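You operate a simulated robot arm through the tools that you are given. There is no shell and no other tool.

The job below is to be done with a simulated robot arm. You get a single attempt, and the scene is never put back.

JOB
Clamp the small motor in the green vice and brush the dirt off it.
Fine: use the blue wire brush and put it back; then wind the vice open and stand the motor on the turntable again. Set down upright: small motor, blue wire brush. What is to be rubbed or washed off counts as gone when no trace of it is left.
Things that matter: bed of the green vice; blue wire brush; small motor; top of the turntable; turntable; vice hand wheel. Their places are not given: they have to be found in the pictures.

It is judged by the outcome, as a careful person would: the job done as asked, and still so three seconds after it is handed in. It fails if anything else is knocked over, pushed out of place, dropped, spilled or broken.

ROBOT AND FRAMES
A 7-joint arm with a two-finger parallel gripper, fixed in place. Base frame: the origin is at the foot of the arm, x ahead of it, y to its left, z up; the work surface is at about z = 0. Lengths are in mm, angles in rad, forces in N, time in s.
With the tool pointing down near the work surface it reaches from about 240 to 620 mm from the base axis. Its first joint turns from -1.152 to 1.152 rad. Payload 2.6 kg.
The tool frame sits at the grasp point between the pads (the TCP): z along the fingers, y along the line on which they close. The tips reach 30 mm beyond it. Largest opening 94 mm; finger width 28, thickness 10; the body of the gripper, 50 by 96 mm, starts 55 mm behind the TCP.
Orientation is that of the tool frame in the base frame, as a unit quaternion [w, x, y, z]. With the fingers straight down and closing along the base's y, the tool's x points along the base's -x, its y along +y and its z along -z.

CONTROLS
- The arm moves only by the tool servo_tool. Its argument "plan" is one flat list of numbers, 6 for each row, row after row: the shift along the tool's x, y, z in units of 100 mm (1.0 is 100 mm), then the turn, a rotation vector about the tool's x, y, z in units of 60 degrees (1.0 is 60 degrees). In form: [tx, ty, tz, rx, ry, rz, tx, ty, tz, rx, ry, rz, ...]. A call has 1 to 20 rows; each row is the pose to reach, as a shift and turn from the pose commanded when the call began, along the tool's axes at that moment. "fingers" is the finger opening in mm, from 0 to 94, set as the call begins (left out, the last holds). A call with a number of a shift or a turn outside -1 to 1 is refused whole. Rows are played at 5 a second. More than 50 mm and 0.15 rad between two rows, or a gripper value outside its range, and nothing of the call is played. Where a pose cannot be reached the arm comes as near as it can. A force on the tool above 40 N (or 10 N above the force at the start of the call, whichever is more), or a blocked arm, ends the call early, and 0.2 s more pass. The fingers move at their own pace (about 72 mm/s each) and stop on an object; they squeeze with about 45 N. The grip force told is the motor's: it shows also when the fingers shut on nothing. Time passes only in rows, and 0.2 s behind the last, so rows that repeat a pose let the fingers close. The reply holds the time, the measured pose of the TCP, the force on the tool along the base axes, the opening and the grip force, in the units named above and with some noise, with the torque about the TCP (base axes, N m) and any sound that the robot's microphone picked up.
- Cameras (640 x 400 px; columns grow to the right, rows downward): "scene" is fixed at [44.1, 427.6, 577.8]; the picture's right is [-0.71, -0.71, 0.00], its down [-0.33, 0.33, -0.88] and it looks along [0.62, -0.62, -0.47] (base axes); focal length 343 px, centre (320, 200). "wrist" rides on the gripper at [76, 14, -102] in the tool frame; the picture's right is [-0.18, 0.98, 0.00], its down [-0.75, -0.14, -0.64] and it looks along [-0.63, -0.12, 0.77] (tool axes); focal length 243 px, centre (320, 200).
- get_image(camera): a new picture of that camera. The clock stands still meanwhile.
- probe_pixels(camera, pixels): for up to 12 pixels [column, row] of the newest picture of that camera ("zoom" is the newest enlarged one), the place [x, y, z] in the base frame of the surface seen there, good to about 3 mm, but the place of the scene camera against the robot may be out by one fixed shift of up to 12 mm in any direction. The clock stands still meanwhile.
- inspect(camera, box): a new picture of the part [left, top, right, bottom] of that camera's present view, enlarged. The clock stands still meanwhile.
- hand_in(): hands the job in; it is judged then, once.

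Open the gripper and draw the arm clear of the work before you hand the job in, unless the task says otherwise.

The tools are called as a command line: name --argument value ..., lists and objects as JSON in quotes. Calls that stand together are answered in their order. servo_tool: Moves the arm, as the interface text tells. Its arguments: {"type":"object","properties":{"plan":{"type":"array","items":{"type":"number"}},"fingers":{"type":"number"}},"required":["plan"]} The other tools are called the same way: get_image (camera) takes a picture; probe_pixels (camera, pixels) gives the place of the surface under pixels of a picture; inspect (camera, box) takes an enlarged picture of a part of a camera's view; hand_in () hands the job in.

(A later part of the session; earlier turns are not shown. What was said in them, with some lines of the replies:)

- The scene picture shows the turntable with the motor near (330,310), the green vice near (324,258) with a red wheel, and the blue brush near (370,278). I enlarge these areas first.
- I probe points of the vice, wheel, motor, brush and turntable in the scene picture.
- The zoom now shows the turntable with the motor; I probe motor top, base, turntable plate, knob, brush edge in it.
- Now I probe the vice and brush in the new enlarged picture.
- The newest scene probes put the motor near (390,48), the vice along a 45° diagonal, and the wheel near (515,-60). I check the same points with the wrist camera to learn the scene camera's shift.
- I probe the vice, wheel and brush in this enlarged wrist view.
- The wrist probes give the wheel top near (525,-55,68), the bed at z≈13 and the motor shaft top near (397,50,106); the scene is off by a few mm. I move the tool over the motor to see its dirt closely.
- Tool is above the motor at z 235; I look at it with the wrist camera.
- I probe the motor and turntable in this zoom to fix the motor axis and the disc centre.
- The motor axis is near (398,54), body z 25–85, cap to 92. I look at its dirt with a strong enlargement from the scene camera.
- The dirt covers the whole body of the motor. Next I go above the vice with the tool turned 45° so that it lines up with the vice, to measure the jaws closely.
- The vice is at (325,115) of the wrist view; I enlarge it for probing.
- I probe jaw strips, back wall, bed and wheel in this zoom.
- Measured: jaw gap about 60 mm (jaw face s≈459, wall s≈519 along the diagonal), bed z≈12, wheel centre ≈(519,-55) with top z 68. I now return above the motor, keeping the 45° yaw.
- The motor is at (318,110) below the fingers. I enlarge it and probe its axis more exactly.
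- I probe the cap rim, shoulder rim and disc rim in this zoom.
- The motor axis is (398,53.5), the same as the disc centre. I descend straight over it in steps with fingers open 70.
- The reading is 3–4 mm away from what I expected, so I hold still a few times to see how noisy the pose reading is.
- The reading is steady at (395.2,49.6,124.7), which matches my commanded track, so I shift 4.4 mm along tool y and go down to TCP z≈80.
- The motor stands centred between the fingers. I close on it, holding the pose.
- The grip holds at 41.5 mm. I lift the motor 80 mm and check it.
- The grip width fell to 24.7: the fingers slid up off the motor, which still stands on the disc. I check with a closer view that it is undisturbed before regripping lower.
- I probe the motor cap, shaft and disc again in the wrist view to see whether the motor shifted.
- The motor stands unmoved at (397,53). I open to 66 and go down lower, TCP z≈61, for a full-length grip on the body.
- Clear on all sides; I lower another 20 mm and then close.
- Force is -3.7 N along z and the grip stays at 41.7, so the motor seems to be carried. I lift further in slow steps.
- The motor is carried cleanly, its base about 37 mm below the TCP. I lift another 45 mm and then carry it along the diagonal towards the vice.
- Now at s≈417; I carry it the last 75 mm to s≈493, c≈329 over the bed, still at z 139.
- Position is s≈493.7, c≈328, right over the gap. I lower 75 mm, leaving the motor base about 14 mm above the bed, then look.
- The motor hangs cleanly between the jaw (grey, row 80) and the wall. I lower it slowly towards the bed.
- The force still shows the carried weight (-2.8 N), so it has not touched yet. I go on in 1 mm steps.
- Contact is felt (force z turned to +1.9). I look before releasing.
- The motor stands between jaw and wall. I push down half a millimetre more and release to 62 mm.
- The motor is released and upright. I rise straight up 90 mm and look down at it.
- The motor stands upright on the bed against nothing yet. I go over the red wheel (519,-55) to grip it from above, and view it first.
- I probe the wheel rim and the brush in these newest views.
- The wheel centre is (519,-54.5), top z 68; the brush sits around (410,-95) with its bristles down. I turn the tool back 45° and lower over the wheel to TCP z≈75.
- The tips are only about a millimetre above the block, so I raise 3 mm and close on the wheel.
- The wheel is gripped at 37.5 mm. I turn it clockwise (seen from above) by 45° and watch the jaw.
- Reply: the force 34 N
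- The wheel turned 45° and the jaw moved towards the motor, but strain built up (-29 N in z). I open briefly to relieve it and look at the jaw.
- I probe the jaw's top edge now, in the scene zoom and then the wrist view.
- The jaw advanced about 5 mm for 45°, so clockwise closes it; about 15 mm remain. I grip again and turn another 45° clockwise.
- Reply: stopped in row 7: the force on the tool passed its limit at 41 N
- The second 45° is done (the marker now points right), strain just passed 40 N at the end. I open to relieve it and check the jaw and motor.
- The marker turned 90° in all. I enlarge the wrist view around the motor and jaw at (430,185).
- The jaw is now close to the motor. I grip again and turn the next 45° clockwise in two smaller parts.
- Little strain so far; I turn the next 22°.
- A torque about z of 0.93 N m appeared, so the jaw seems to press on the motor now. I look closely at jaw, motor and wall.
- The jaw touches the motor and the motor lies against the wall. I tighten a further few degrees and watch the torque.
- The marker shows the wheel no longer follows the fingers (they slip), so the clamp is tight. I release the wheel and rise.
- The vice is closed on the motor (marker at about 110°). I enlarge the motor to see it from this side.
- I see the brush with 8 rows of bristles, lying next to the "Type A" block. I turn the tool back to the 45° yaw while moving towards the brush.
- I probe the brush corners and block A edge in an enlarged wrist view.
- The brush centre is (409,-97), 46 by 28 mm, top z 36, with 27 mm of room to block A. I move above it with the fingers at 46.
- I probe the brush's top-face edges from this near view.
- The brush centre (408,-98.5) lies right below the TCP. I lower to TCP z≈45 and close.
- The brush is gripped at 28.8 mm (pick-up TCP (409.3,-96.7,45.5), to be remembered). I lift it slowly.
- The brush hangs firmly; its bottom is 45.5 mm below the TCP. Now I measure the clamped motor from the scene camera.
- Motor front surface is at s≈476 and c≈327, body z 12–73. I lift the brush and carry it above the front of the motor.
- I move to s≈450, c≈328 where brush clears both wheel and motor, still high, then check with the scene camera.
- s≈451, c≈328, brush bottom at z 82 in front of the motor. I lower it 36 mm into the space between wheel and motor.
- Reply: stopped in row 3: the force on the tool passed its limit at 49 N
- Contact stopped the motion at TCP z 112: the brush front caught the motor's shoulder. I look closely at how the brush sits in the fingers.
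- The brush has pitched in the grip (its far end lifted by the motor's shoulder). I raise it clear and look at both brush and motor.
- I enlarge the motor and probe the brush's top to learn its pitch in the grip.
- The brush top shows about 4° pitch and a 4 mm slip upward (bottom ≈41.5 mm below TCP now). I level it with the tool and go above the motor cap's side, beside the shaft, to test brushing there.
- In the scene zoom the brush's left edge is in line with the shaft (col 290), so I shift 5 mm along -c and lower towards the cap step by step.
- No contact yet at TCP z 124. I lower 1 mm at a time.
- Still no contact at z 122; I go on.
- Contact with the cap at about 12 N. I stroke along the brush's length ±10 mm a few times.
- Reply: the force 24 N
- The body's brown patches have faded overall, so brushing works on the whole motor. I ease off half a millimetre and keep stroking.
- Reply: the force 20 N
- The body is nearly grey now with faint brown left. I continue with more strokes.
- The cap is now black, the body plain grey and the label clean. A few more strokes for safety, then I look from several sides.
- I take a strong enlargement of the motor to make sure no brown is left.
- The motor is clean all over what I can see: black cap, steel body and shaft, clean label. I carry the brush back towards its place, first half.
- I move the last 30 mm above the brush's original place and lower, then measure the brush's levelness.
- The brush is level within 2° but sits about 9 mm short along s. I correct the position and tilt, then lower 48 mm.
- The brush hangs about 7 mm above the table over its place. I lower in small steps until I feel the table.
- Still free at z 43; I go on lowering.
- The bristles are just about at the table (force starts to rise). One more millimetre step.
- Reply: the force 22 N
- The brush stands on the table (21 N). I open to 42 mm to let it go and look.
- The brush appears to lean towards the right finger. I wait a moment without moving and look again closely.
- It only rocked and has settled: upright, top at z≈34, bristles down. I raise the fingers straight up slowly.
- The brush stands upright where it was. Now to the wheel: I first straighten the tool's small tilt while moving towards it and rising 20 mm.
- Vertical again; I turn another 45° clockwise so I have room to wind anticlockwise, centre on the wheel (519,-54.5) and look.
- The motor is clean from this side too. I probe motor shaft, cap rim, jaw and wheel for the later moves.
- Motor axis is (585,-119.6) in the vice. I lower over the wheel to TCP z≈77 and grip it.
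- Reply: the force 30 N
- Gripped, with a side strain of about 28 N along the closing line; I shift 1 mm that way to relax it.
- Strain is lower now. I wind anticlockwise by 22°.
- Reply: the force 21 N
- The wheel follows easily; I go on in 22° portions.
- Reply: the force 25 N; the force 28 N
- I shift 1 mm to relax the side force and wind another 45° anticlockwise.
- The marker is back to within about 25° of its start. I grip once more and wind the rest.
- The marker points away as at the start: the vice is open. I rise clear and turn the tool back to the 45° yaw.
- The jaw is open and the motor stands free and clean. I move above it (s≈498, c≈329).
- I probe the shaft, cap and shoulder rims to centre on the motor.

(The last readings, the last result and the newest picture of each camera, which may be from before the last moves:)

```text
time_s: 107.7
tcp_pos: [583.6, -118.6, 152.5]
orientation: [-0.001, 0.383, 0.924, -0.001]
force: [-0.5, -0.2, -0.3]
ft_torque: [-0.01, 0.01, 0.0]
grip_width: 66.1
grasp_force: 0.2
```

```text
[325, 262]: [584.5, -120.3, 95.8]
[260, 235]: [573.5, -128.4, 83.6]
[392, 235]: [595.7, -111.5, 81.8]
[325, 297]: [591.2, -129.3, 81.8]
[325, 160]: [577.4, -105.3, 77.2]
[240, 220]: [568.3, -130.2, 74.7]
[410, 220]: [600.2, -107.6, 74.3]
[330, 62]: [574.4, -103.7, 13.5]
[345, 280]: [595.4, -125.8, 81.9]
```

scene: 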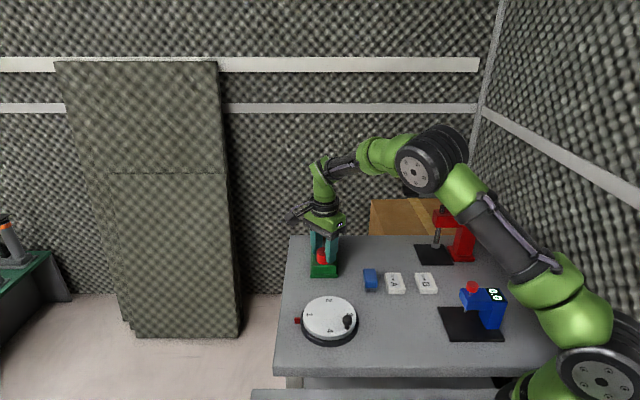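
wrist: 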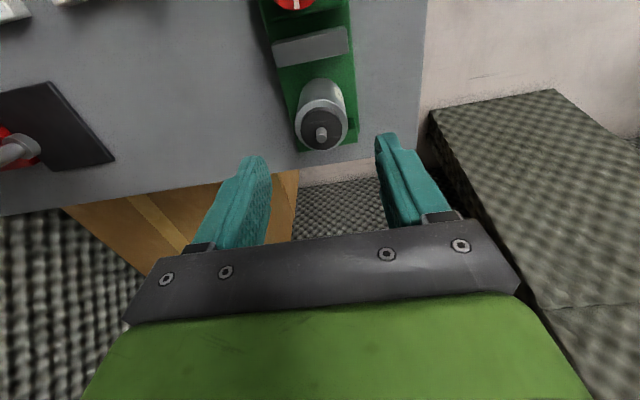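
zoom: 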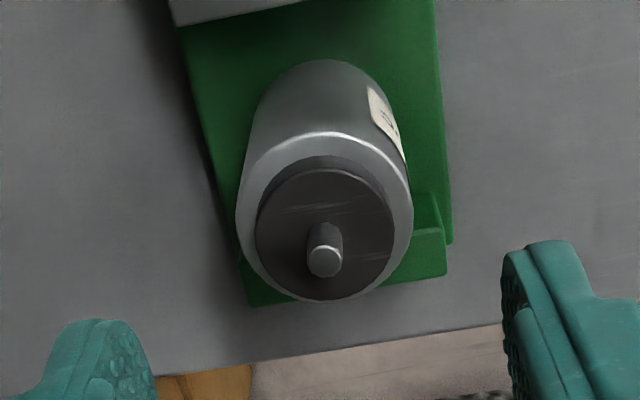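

The axis is at (584.5,-119.7). I descend over it in two steps with the fingers at 66.

servo_tool --plan '[-0.015, 0, 0.2, 0, 0, 0, -0.015, 0, 0.4, 0, 0, 0, -0.015, 0, 0.6, 0, 0, 0, -0.015, 0, 0.75, 0, 0, 0, -0.015, 0, 0.85, 0, 0, 0, -0.015, 0, 0.85, 0, 0, 0]' --fingers 66

servo_tool --plan '[0, 0, 0.1, 0, 0, 0, 0, 0, 0.16, 0, 0, 0, 0, 0, 0.16, 0, 0, 0]'

get_image --camera "wrist"

inspect --camera "scene" --box '[295, 205, 365, 285]'

```text
time_s: 109.1
tcp_pos: [584.9, -120.6, 67.0]
orientation: [0.001, 0.383, 0.924, 0.0]
force: [-0.9, 0.0, -0.1]
ft_torque: [0.03, 0.02, 0.0]
grip_width: 66.3
grasp_force: 0.0
```

```text
time_s: 109.9
tcp_pos: [584.8, -120.3, 50.4]
orientation: [0.0, 0.383, 0.924, 0.001]
force: [-0.2, 0.3, 0.5]
ft_torque: [0.0, 0.0, 0.02]
grip_width: 66.2
grasp_force: 0.1
```

```text
taken
```

wrist: 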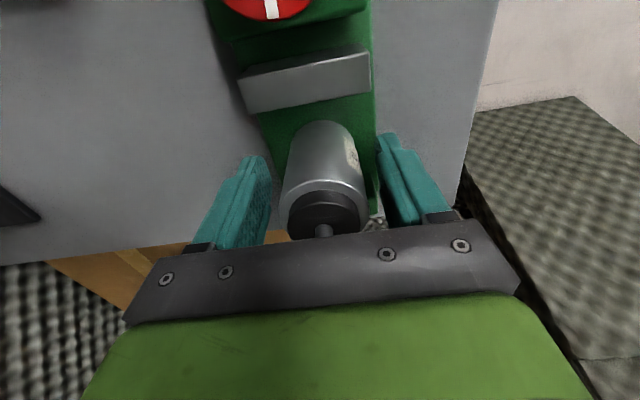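

```text
5.00 times, centred on (330, 245) of scene
```

zoom: 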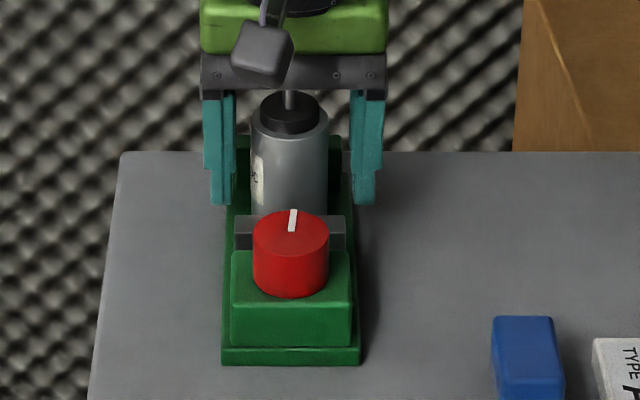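

The motor is centred between the fingers; TCP z is 50. I close on it and lift slowly a few millimetres.

servo_tool --plan '[0, 0, 0, 0, 0, 0, 0, 0, 0, 0, 0, 0, 0, 0, 0, 0, 0, 0, 0, 0, 0, 0, 0, 0]' --fingers 20

servo_tool --plan '[0.005, 0, -0.01, 0, 0, 0, 0.01, 0, -0.02, 0, 0, 0, 0.015, 0, -0.04, 0, 0, 0, 0.02, 0, -0.07, 0, 0, 0, 0.02, 0, -0.1, 0, 0, 0]'

```text
time_s: 110.9
tcp_pos: [585.2, -119.5, 51.2]
orientation: [0.0, 0.382, 0.924, 0.0]
force: [0.2, 0.7, -0.4]
ft_torque: [0.03, -0.06, -0.03]
grip_width: 41.8
grasp_force: 44.6
```

```text
time_s: 112.1
tcp_pos: [583.8, -118.9, 60.7]
orientation: [-0.001, 0.382, 0.924, -0.001]
force: [0.5, -0.6, -2.4]
ft_torque: [0.02, 0.03, 0.02]
grip_width: 41.6
grasp_force: 45.5
```

The motor's weight shows (about -3 N) and the grip holds. I lift 85 mm more.

servo_tool --plan '[0, 0, -0.06, 0, 0, 0, 0, 0, -0.14, 0, 0, 0, 0, 0, -0.24, 0, 0, 0, 0, 0, -0.36, 0, 0, 0, 0, 0, -0.5, 0, 0, 0, 0, 0, -0.65, 0, 0, 0, 0, 0, -0.8, 0, 0, 0, 0, 0, -0.85, 0, 0, 0]'

inspect --camera "scene" --box '[280, 170, 380, 285]'

```text
time_s: 113.9
tcp_pos: [585.4, -118.8, 145.7]
orientation: [0.0, 0.383, 0.924, -0.001]
force: [-0.2, -0.3, -3.1]
ft_torque: [0.0, 0.0, 0.01]
grip_width: 41.5
grasp_force: 45.0
```

```text
3.48 times, centred on (330, 228) of scene
```

zoom: 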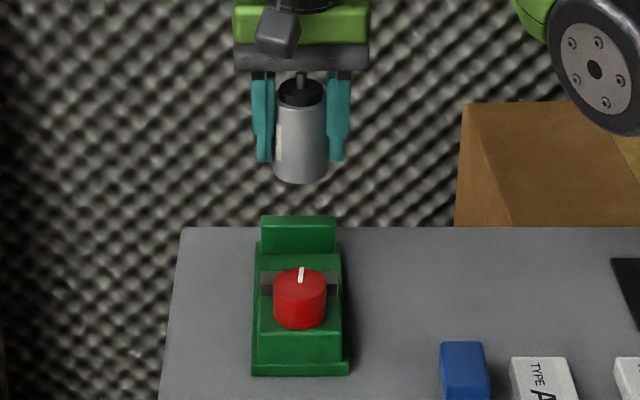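

The motor hangs upright and clean, also below. I carry it back along the diagonal towards the turntable.

servo_tool --plan '[0.15, -0.005, 0, 0, 0, 0, 0.35, -0.015, 0, 0, 0, 0, 0.55, -0.02, 0, 0, 0, 0, 0.75, -0.03, 0, 0, 0, 0, 0.9, -0.035, 0, 0, 0, 0]'

servo_tool --plan '[0.15, -0.005, 0, 0, 0, 0, 0.35, -0.015, 0, 0, 0, 0, 0.55, -0.02, 0, 0, 0, 0, 0.75, -0.03, 0, 0, 0, 0, 0.9, -0.035, 0, 0, 0, 0]'

servo_tool --plan '[0.15, -0.005, 0, 0, 0, 0, 0.35, -0.015, 0, 0, 0, 0, 0.55, -0.02, 0, 0, 0, 0, 0.7, -0.03, 0, 0, 0, 0, 0.748, -0.035, 0, 0, 0, 0, 0.748, -0.035, 0, 0, 0, 0]'

get_image --camera "wrist"

inspect --camera "scene" --box '[270, 220, 400, 350]'

```text
time_s: 115.1
tcp_pos: [520.1, -57.7, 145.6]
orientation: [0.0, 0.383, 0.924, -0.001]
force: [0.0, -0.6, -3.4]
ft_torque: [0.03, 0.0, 0.03]
grip_width: 41.5
grasp_force: 44.6
```

```text
time_s: 116.3
tcp_pos: [451.6, 2.1, 146.1]
orientation: [0.0, 0.383, 0.924, 0.001]
force: [0.3, 0.2, -2.2]
ft_torque: [0.01, -0.02, 0.03]
grip_width: 41.6
grasp_force: 45.4
```

```text
time_s: 117.7
tcp_pos: [395.8, 54.1, 145.2]
orientation: [-0.001, 0.383, 0.924, -0.001]
force: [-0.4, -1.3, -3.8]
ft_torque: [0.01, 0.0, -0.01]
grip_width: 41.6
grasp_force: 44.8
```

```text
taken
```

wrist: 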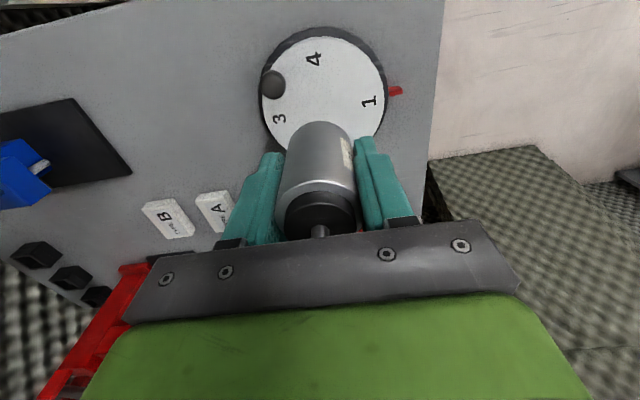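

```text
3.08 times, centred on (335, 285) of scene
```

zoom: 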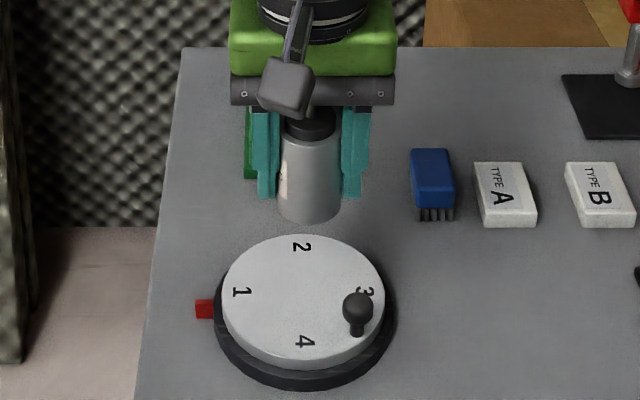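

The motor is above the turntable; the knob and "1" mark are unchanged. I fine-centre and lower 74 mm.

servo_tool --plan '[-0.012, 0.008, 0.15, 0, 0, 0, -0.012, 0.008, 0.3, 0, 0, 0, -0.012, 0.008, 0.45, 0, 0, 0, -0.012, 0.008, 0.58, 0, 0, 0, -0.012, 0.008, 0.68, 0, 0, 0, -0.012, 0.008, 0.74, 0, 0, 0, -0.012, 0.008, 0.74, 0, 0, 0]'

get_image --camera "wrist"

inspect --camera "scene" --box '[285, 255, 375, 345]'

```text
time_s: 119.3
tcp_pos: [397.8, 52.5, 72.7]
orientation: [-0.001, 0.382, 0.924, -0.001]
force: [-0.5, 0.4, -3.6]
ft_torque: [0.02, 0.0, 0.03]
grip_width: 41.5
grasp_force: 45.3
```

```text
taken
```

wrist: 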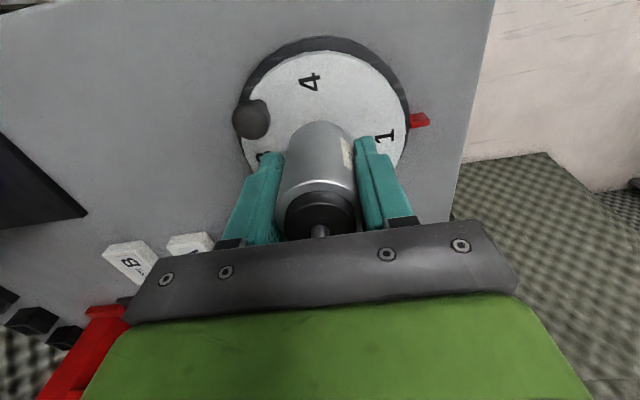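

```text
4.44 times, centred on (330, 300) of scene
```

zoom: 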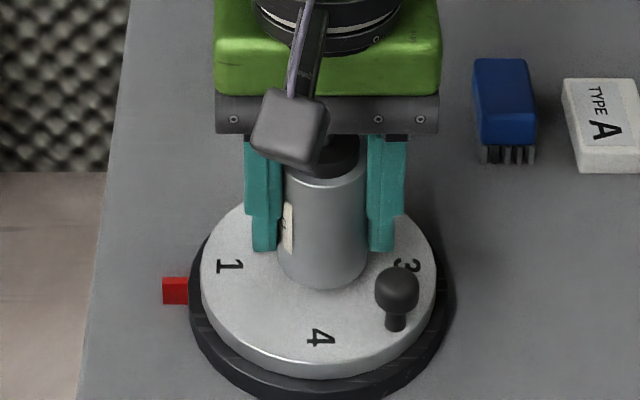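

The base is about 10 mm above the disc. I lower 7 mm, then feel for contact.

servo_tool --plan '[0, 0, 0.03, 0, 0, 0, 0, 0, 0.06, 0, 0, 0, 0, 0, 0.07, 0, 0, 0, 0, 0, 0.07, 0, 0, 0]'

servo_tool --plan '[0, 0, 0.01, 0, 0, 0, 0, 0, 0.01, 0, 0, 0]'

servo_tool --plan '[0, 0, 0.01, 0, 0, 0, 0, 0, 0.01, 0, 0, 0]'

servo_tool --plan '[0, 0, 0.01, 0, 0, 0, 0, 0, 0.01, 0, 0, 0]'

```text
time_s: 120.3
tcp_pos: [397.9, 54.1, 65.4]
orientation: [0.0, 0.383, 0.924, 0.0]
force: [0.1, 0.5, -3.3]
ft_torque: [-0.01, 0.0, 0.03]
grip_width: 41.8
grasp_force: 44.8
```

```text
time_s: 120.9
tcp_pos: [397.1, 54.2, 65.7]
orientation: [-0.001, 0.383, 0.924, -0.001]
force: [-0.6, 0.3, -2.7]
ft_torque: [-0.03, 0.02, 0.04]
grip_width: 41.9
grasp_force: 45.1
```

```text
time_s: 121.5
tcp_pos: [399.0, 53.6, 63.4]
orientation: [0.0, 0.383, 0.924, -0.001]
force: [0.0, -0.4, -3.4]
ft_torque: [0.0, 0.0, 0.01]
grip_width: 41.6
grasp_force: 44.5
```

```text
time_s: 122.1
tcp_pos: [397.3, 54.7, 62.0]
orientation: [0.0, 0.382, 0.924, -0.001]
force: [0.1, -0.7, -3.0]
ft_torque: [-0.03, 0.01, 0.0]
grip_width: 41.8
grasp_force: 44.7
```

Still carrying at z 62; I continue in half-to-one millimetre steps.

servo_tool --plan '[0, 0, 0.008, 0, 0, 0, 0, 0, 0.008, 0, 0, 0]'

servo_tool --plan '[0, 0, 0.008, 0, 0, 0, 0, 0, 0.008, 0, 0, 0]'

```text
time_s: 122.7
tcp_pos: [396.6, 53.8, 62.1]
orientation: [0.0, 0.384, 0.923, 0.0]
force: [0.0, 1.3, -3.2]
ft_torque: [0.0, 0.01, 0.01]
grip_width: 41.7
grasp_force: 45.0
```

```text
time_s: 123.3
tcp_pos: [398.3, 54.8, 61.9]
orientation: [0.001, 0.384, 0.923, 0.0]
force: [-7.2, -2.6, 23.6]
ft_torque: [-0.07, 0.48, 0.04]
grip_width: 41.6
grasp_force: 44.9
```

Contact with the disc is felt (+23.6 N). I ease off slightly and open the fingers to 60.

servo_tool --plan '[0, 0, -0.004, 0, 0, 0, 0, 0, -0.004, 0, 0, 0]'

servo_tool --plan '[0, 0, 0, 0, 0, 0, 0, 0, 0, 0, 0, 0, 0, 0, 0, 0, 0, 0]' --fingers 60

get_image --camera "wrist"

inspect --camera "scene" --box '[285, 255, 375, 345]'

```text
time_s: 123.9
tcp_pos: [399.4, 52.9, 61.6]
orientation: [0.002, 0.383, 0.924, 0.001]
force: [-8.2, -5.4, 34.8]
ft_torque: [0.02, 0.68, 0.08]
grip_width: 41.3
grasp_force: 44.9
```

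```text
time_s: 124.7
tcp_pos: [398.2, 53.8, 61.4]
orientation: [0.0, 0.383, 0.924, -0.001]
force: [-0.3, 0.6, -0.3]
ft_torque: [-0.04, 0.05, 0.02]
grip_width: 60.0
grasp_force: 0.0
```

```text
taken
```

wrist: 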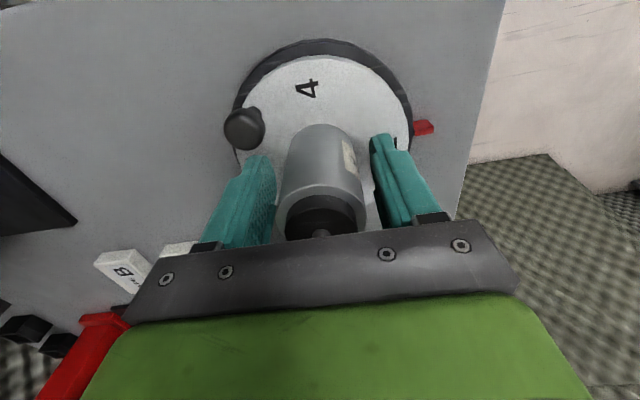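

```text
4.44 times, centred on (330, 300) of scene
```

zoom: 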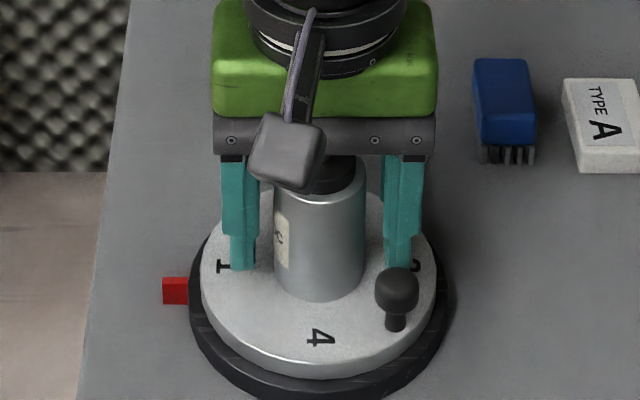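

The motor stands upright on the disc, released. I raise the fingers slowly straight up.

servo_tool --plan '[0, 0, -0.05, 0, 0, 0, 0, 0, -0.15, 0, 0, 0, 0, 0, -0.3, 0, 0, 0, 0, 0, -0.5, 0, 0, 0, 0, 0, -0.7, 0, 0, 0, 0, 0, -0.9, 0, 0, 0, 0, 0, -1.0, 0, 0, 0, 0, 0, -1.0, 0, 0, 0]'

servo_tool --plan '[0, 0, -0.3, 0, 0, 0, 0, 0, -0.6, 0, 0, 0, 0, 0, -0.9, 0, 0, 0, 0, 0, -0.9, 0, 0, 0]' --fingers 80

get_image --camera "wrist"

get_image --camera "scene"

inspect --camera "scene" --box '[285, 225, 405, 345]'

```text
time_s: 126.5
tcp_pos: [398.7, 56.1, 162.4]
orientation: [0.001, 0.382, 0.924, 0.0]
force: [-0.6, -0.3, -0.1]
ft_torque: [-0.04, -0.01, 0.01]
grip_width: 60.0
grasp_force: 0.0
```

```text
time_s: 127.5
tcp_pos: [396.9, 54.0, 250.7]
orientation: [-0.001, 0.382, 0.924, -0.001]
force: [-0.4, 0.3, -0.1]
ft_torque: [0.0, 0.03, 0.01]
grip_width: 80.3
grasp_force: 0.0
```

```text
taken
```

wrist: 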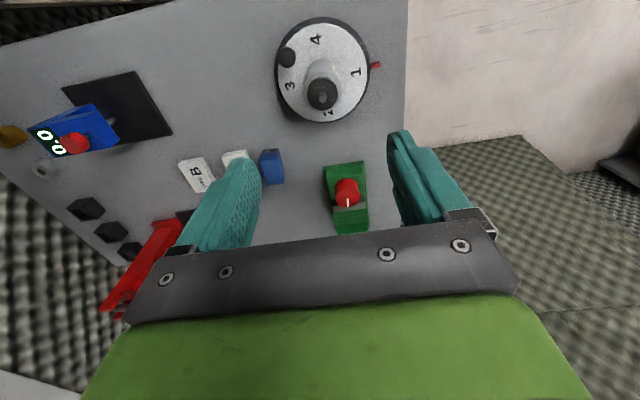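

```text
taken
```

scene: 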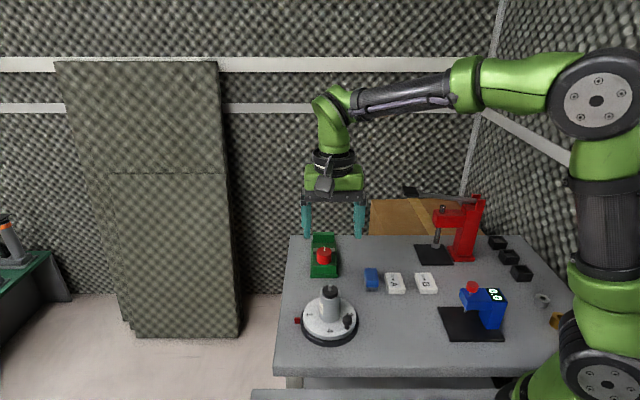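

```text
3.33 times, centred on (345, 285) of scene
```

zoom: 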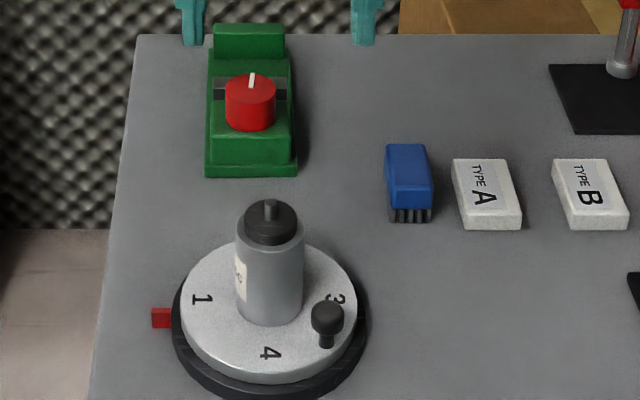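

Everything is in place. I enlarge the motor from both cameras for any leftover trace of dirt.

inspect --camera "scene" --box '[308, 280, 352, 326]'

inspect --camera "wrist" --box '[285, 45, 365, 125]'

```text
8.70 times, centred on (330, 303) of scene
```

zoom: 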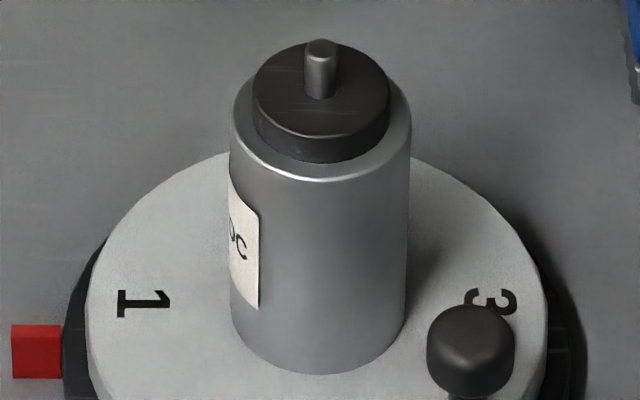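

```text
5.00 times, centred on (325, 85) of wrist
```

zoom: 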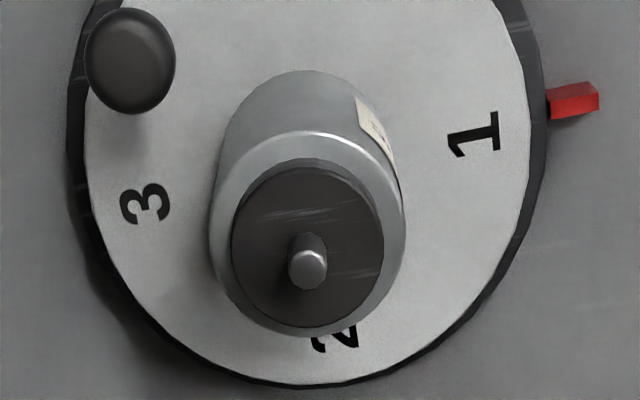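

It looks spotless from these sides. To check the far side too, I turn the tool clockwise at this height (well clear of everything) and look from the other side.

servo_tool --plan '[0, 0, 0, 0, 0, 0.125, 0, 0, 0, 0, 0, 0.25, 0, 0, 0, 0, 0, 0.375, 0, 0, 0, 0, 0, 0.5, 0, 0, 0, 0, 0, 0.625, 0, 0, 0, 0, 0, 0.75, 0, 0, 0, 0, 0, 0.875, 0, 0, 0, 0, 0, 1.0]'

servo_tool --plan '[0, 0, 0, 0, 0, 0.125, 0, 0, 0, 0, 0, 0.25, 0, 0, 0, 0, 0, 0.375, 0, 0, 0, 0, 0, 0.5, 0, 0, 0, 0, 0, 0.625, 0, 0, 0, 0, 0, 0.75, 0, 0, 0, 0, 0, 0.875, 0, 0, 0, 0, 0, 1.0, 0, 0, 0, 0, 0, 1.0]'

get_image --camera "wrist"

```text
time_s: 129.3
tcp_pos: [398.4, 53.1, 250.0]
orientation: [-0.001, 0.794, 0.609, -0.001]
force: [-0.6, -0.6, -0.5]
ft_torque: [-0.04, -0.02, -0.01]
grip_width: 80.0
grasp_force: 0.0
```

```text
time_s: 131.3
tcp_pos: [397.3, 54.3, 251.3]
orientation: [0.0, 0.992, 0.13, -0.001]
force: [-0.2, 0.4, 0.8]
ft_torque: [0.01, -0.02, -0.01]
grip_width: 79.8
grasp_force: 0.0
```

```text
taken
```

wrist: 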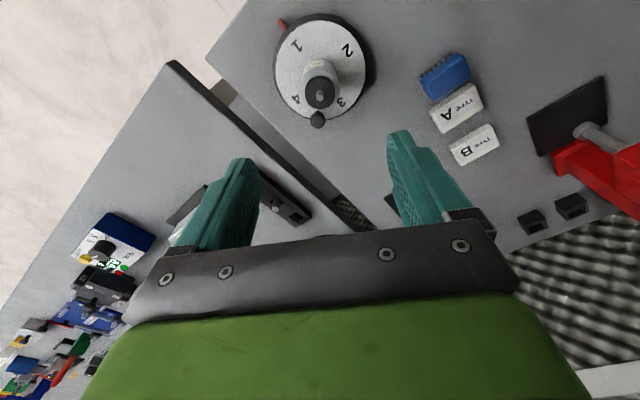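

I enlarge the motor and brush from this far side.

inspect --camera "wrist" --box '[275, 35, 365, 125]'

inspect --camera "wrist" --box '[400, 30, 510, 170]'

```text
4.44 times, centred on (320, 80) of wrist
```

zoom: 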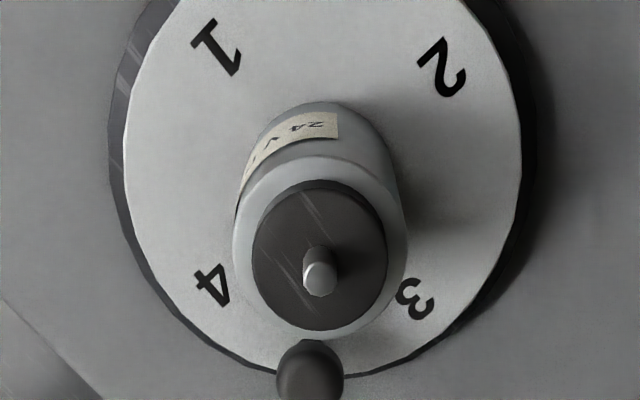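

```text
2.86 times, centred on (455, 100) of wrist
```

zoom: 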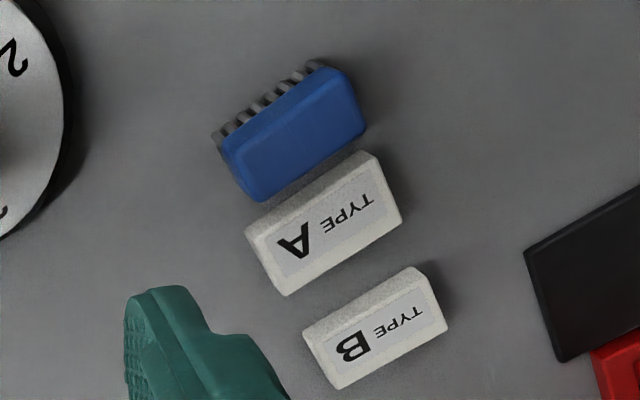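

The far side is clean as well, and brush and blocks stand as they should. I draw the arm further up, clear of the work, before handing in.

servo_tool --plan '[0, 0, -0.3, 0, 0, 0, 0, 0, -0.6, 0, 0, 0, 0, 0, -0.8, 0, 0, 0, 0, 0, -0.8, 0, 0, 0]' --fingers 94

get_image --camera "scene"

```text
time_s: 132.3
tcp_pos: [397.2, 53.4, 332.0]
orientation: [0.0, 0.992, 0.13, -0.001]
force: [0.3, 0.2, -0.5]
ft_torque: [-0.01, -0.02, 0.02]
grip_width: 94.2
grasp_force: 0.0
```

```text
taken
```

scene: 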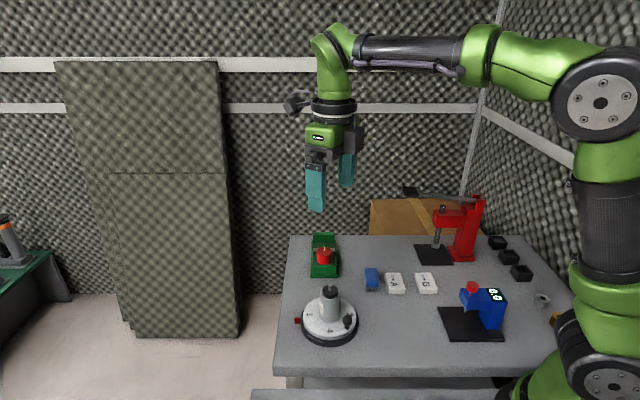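

The scene shows the clean motor upright on the turntable (330,305), the brush upright at (371,278), the vice open, and the gripper open and well clear. I hand the job in.

hand_in

```text
The job is handed in.
```

The job is done and handed in. The small motor was clamped in the green vice and brushed with the blue wire brush. It is now back on the turntable.

- **Motor:** it stands upright at the centre of the turntable. I looked at it from several sides and saw no dirt left.
- **Brush:** it stands upright, bristles down, within about 2 mm of where it started.
- **Vice:** the hand wheel is wound back to its starting mark, so the jaw is fully open.
- **Everything else:** nothing was knocked over or dropped, and the other items on the table look unmoved. The gripper is open and the arm is raised clear.

Three things went less smoothly:

- The first grip on the motor slipped off, and the motor stayed standing.
- While I lowered the brush in front of the motor, it caught on the motor's shoulder with about 49 N and shifted slightly in the grip.
- The brush rocked when I let it go, then settled upright.
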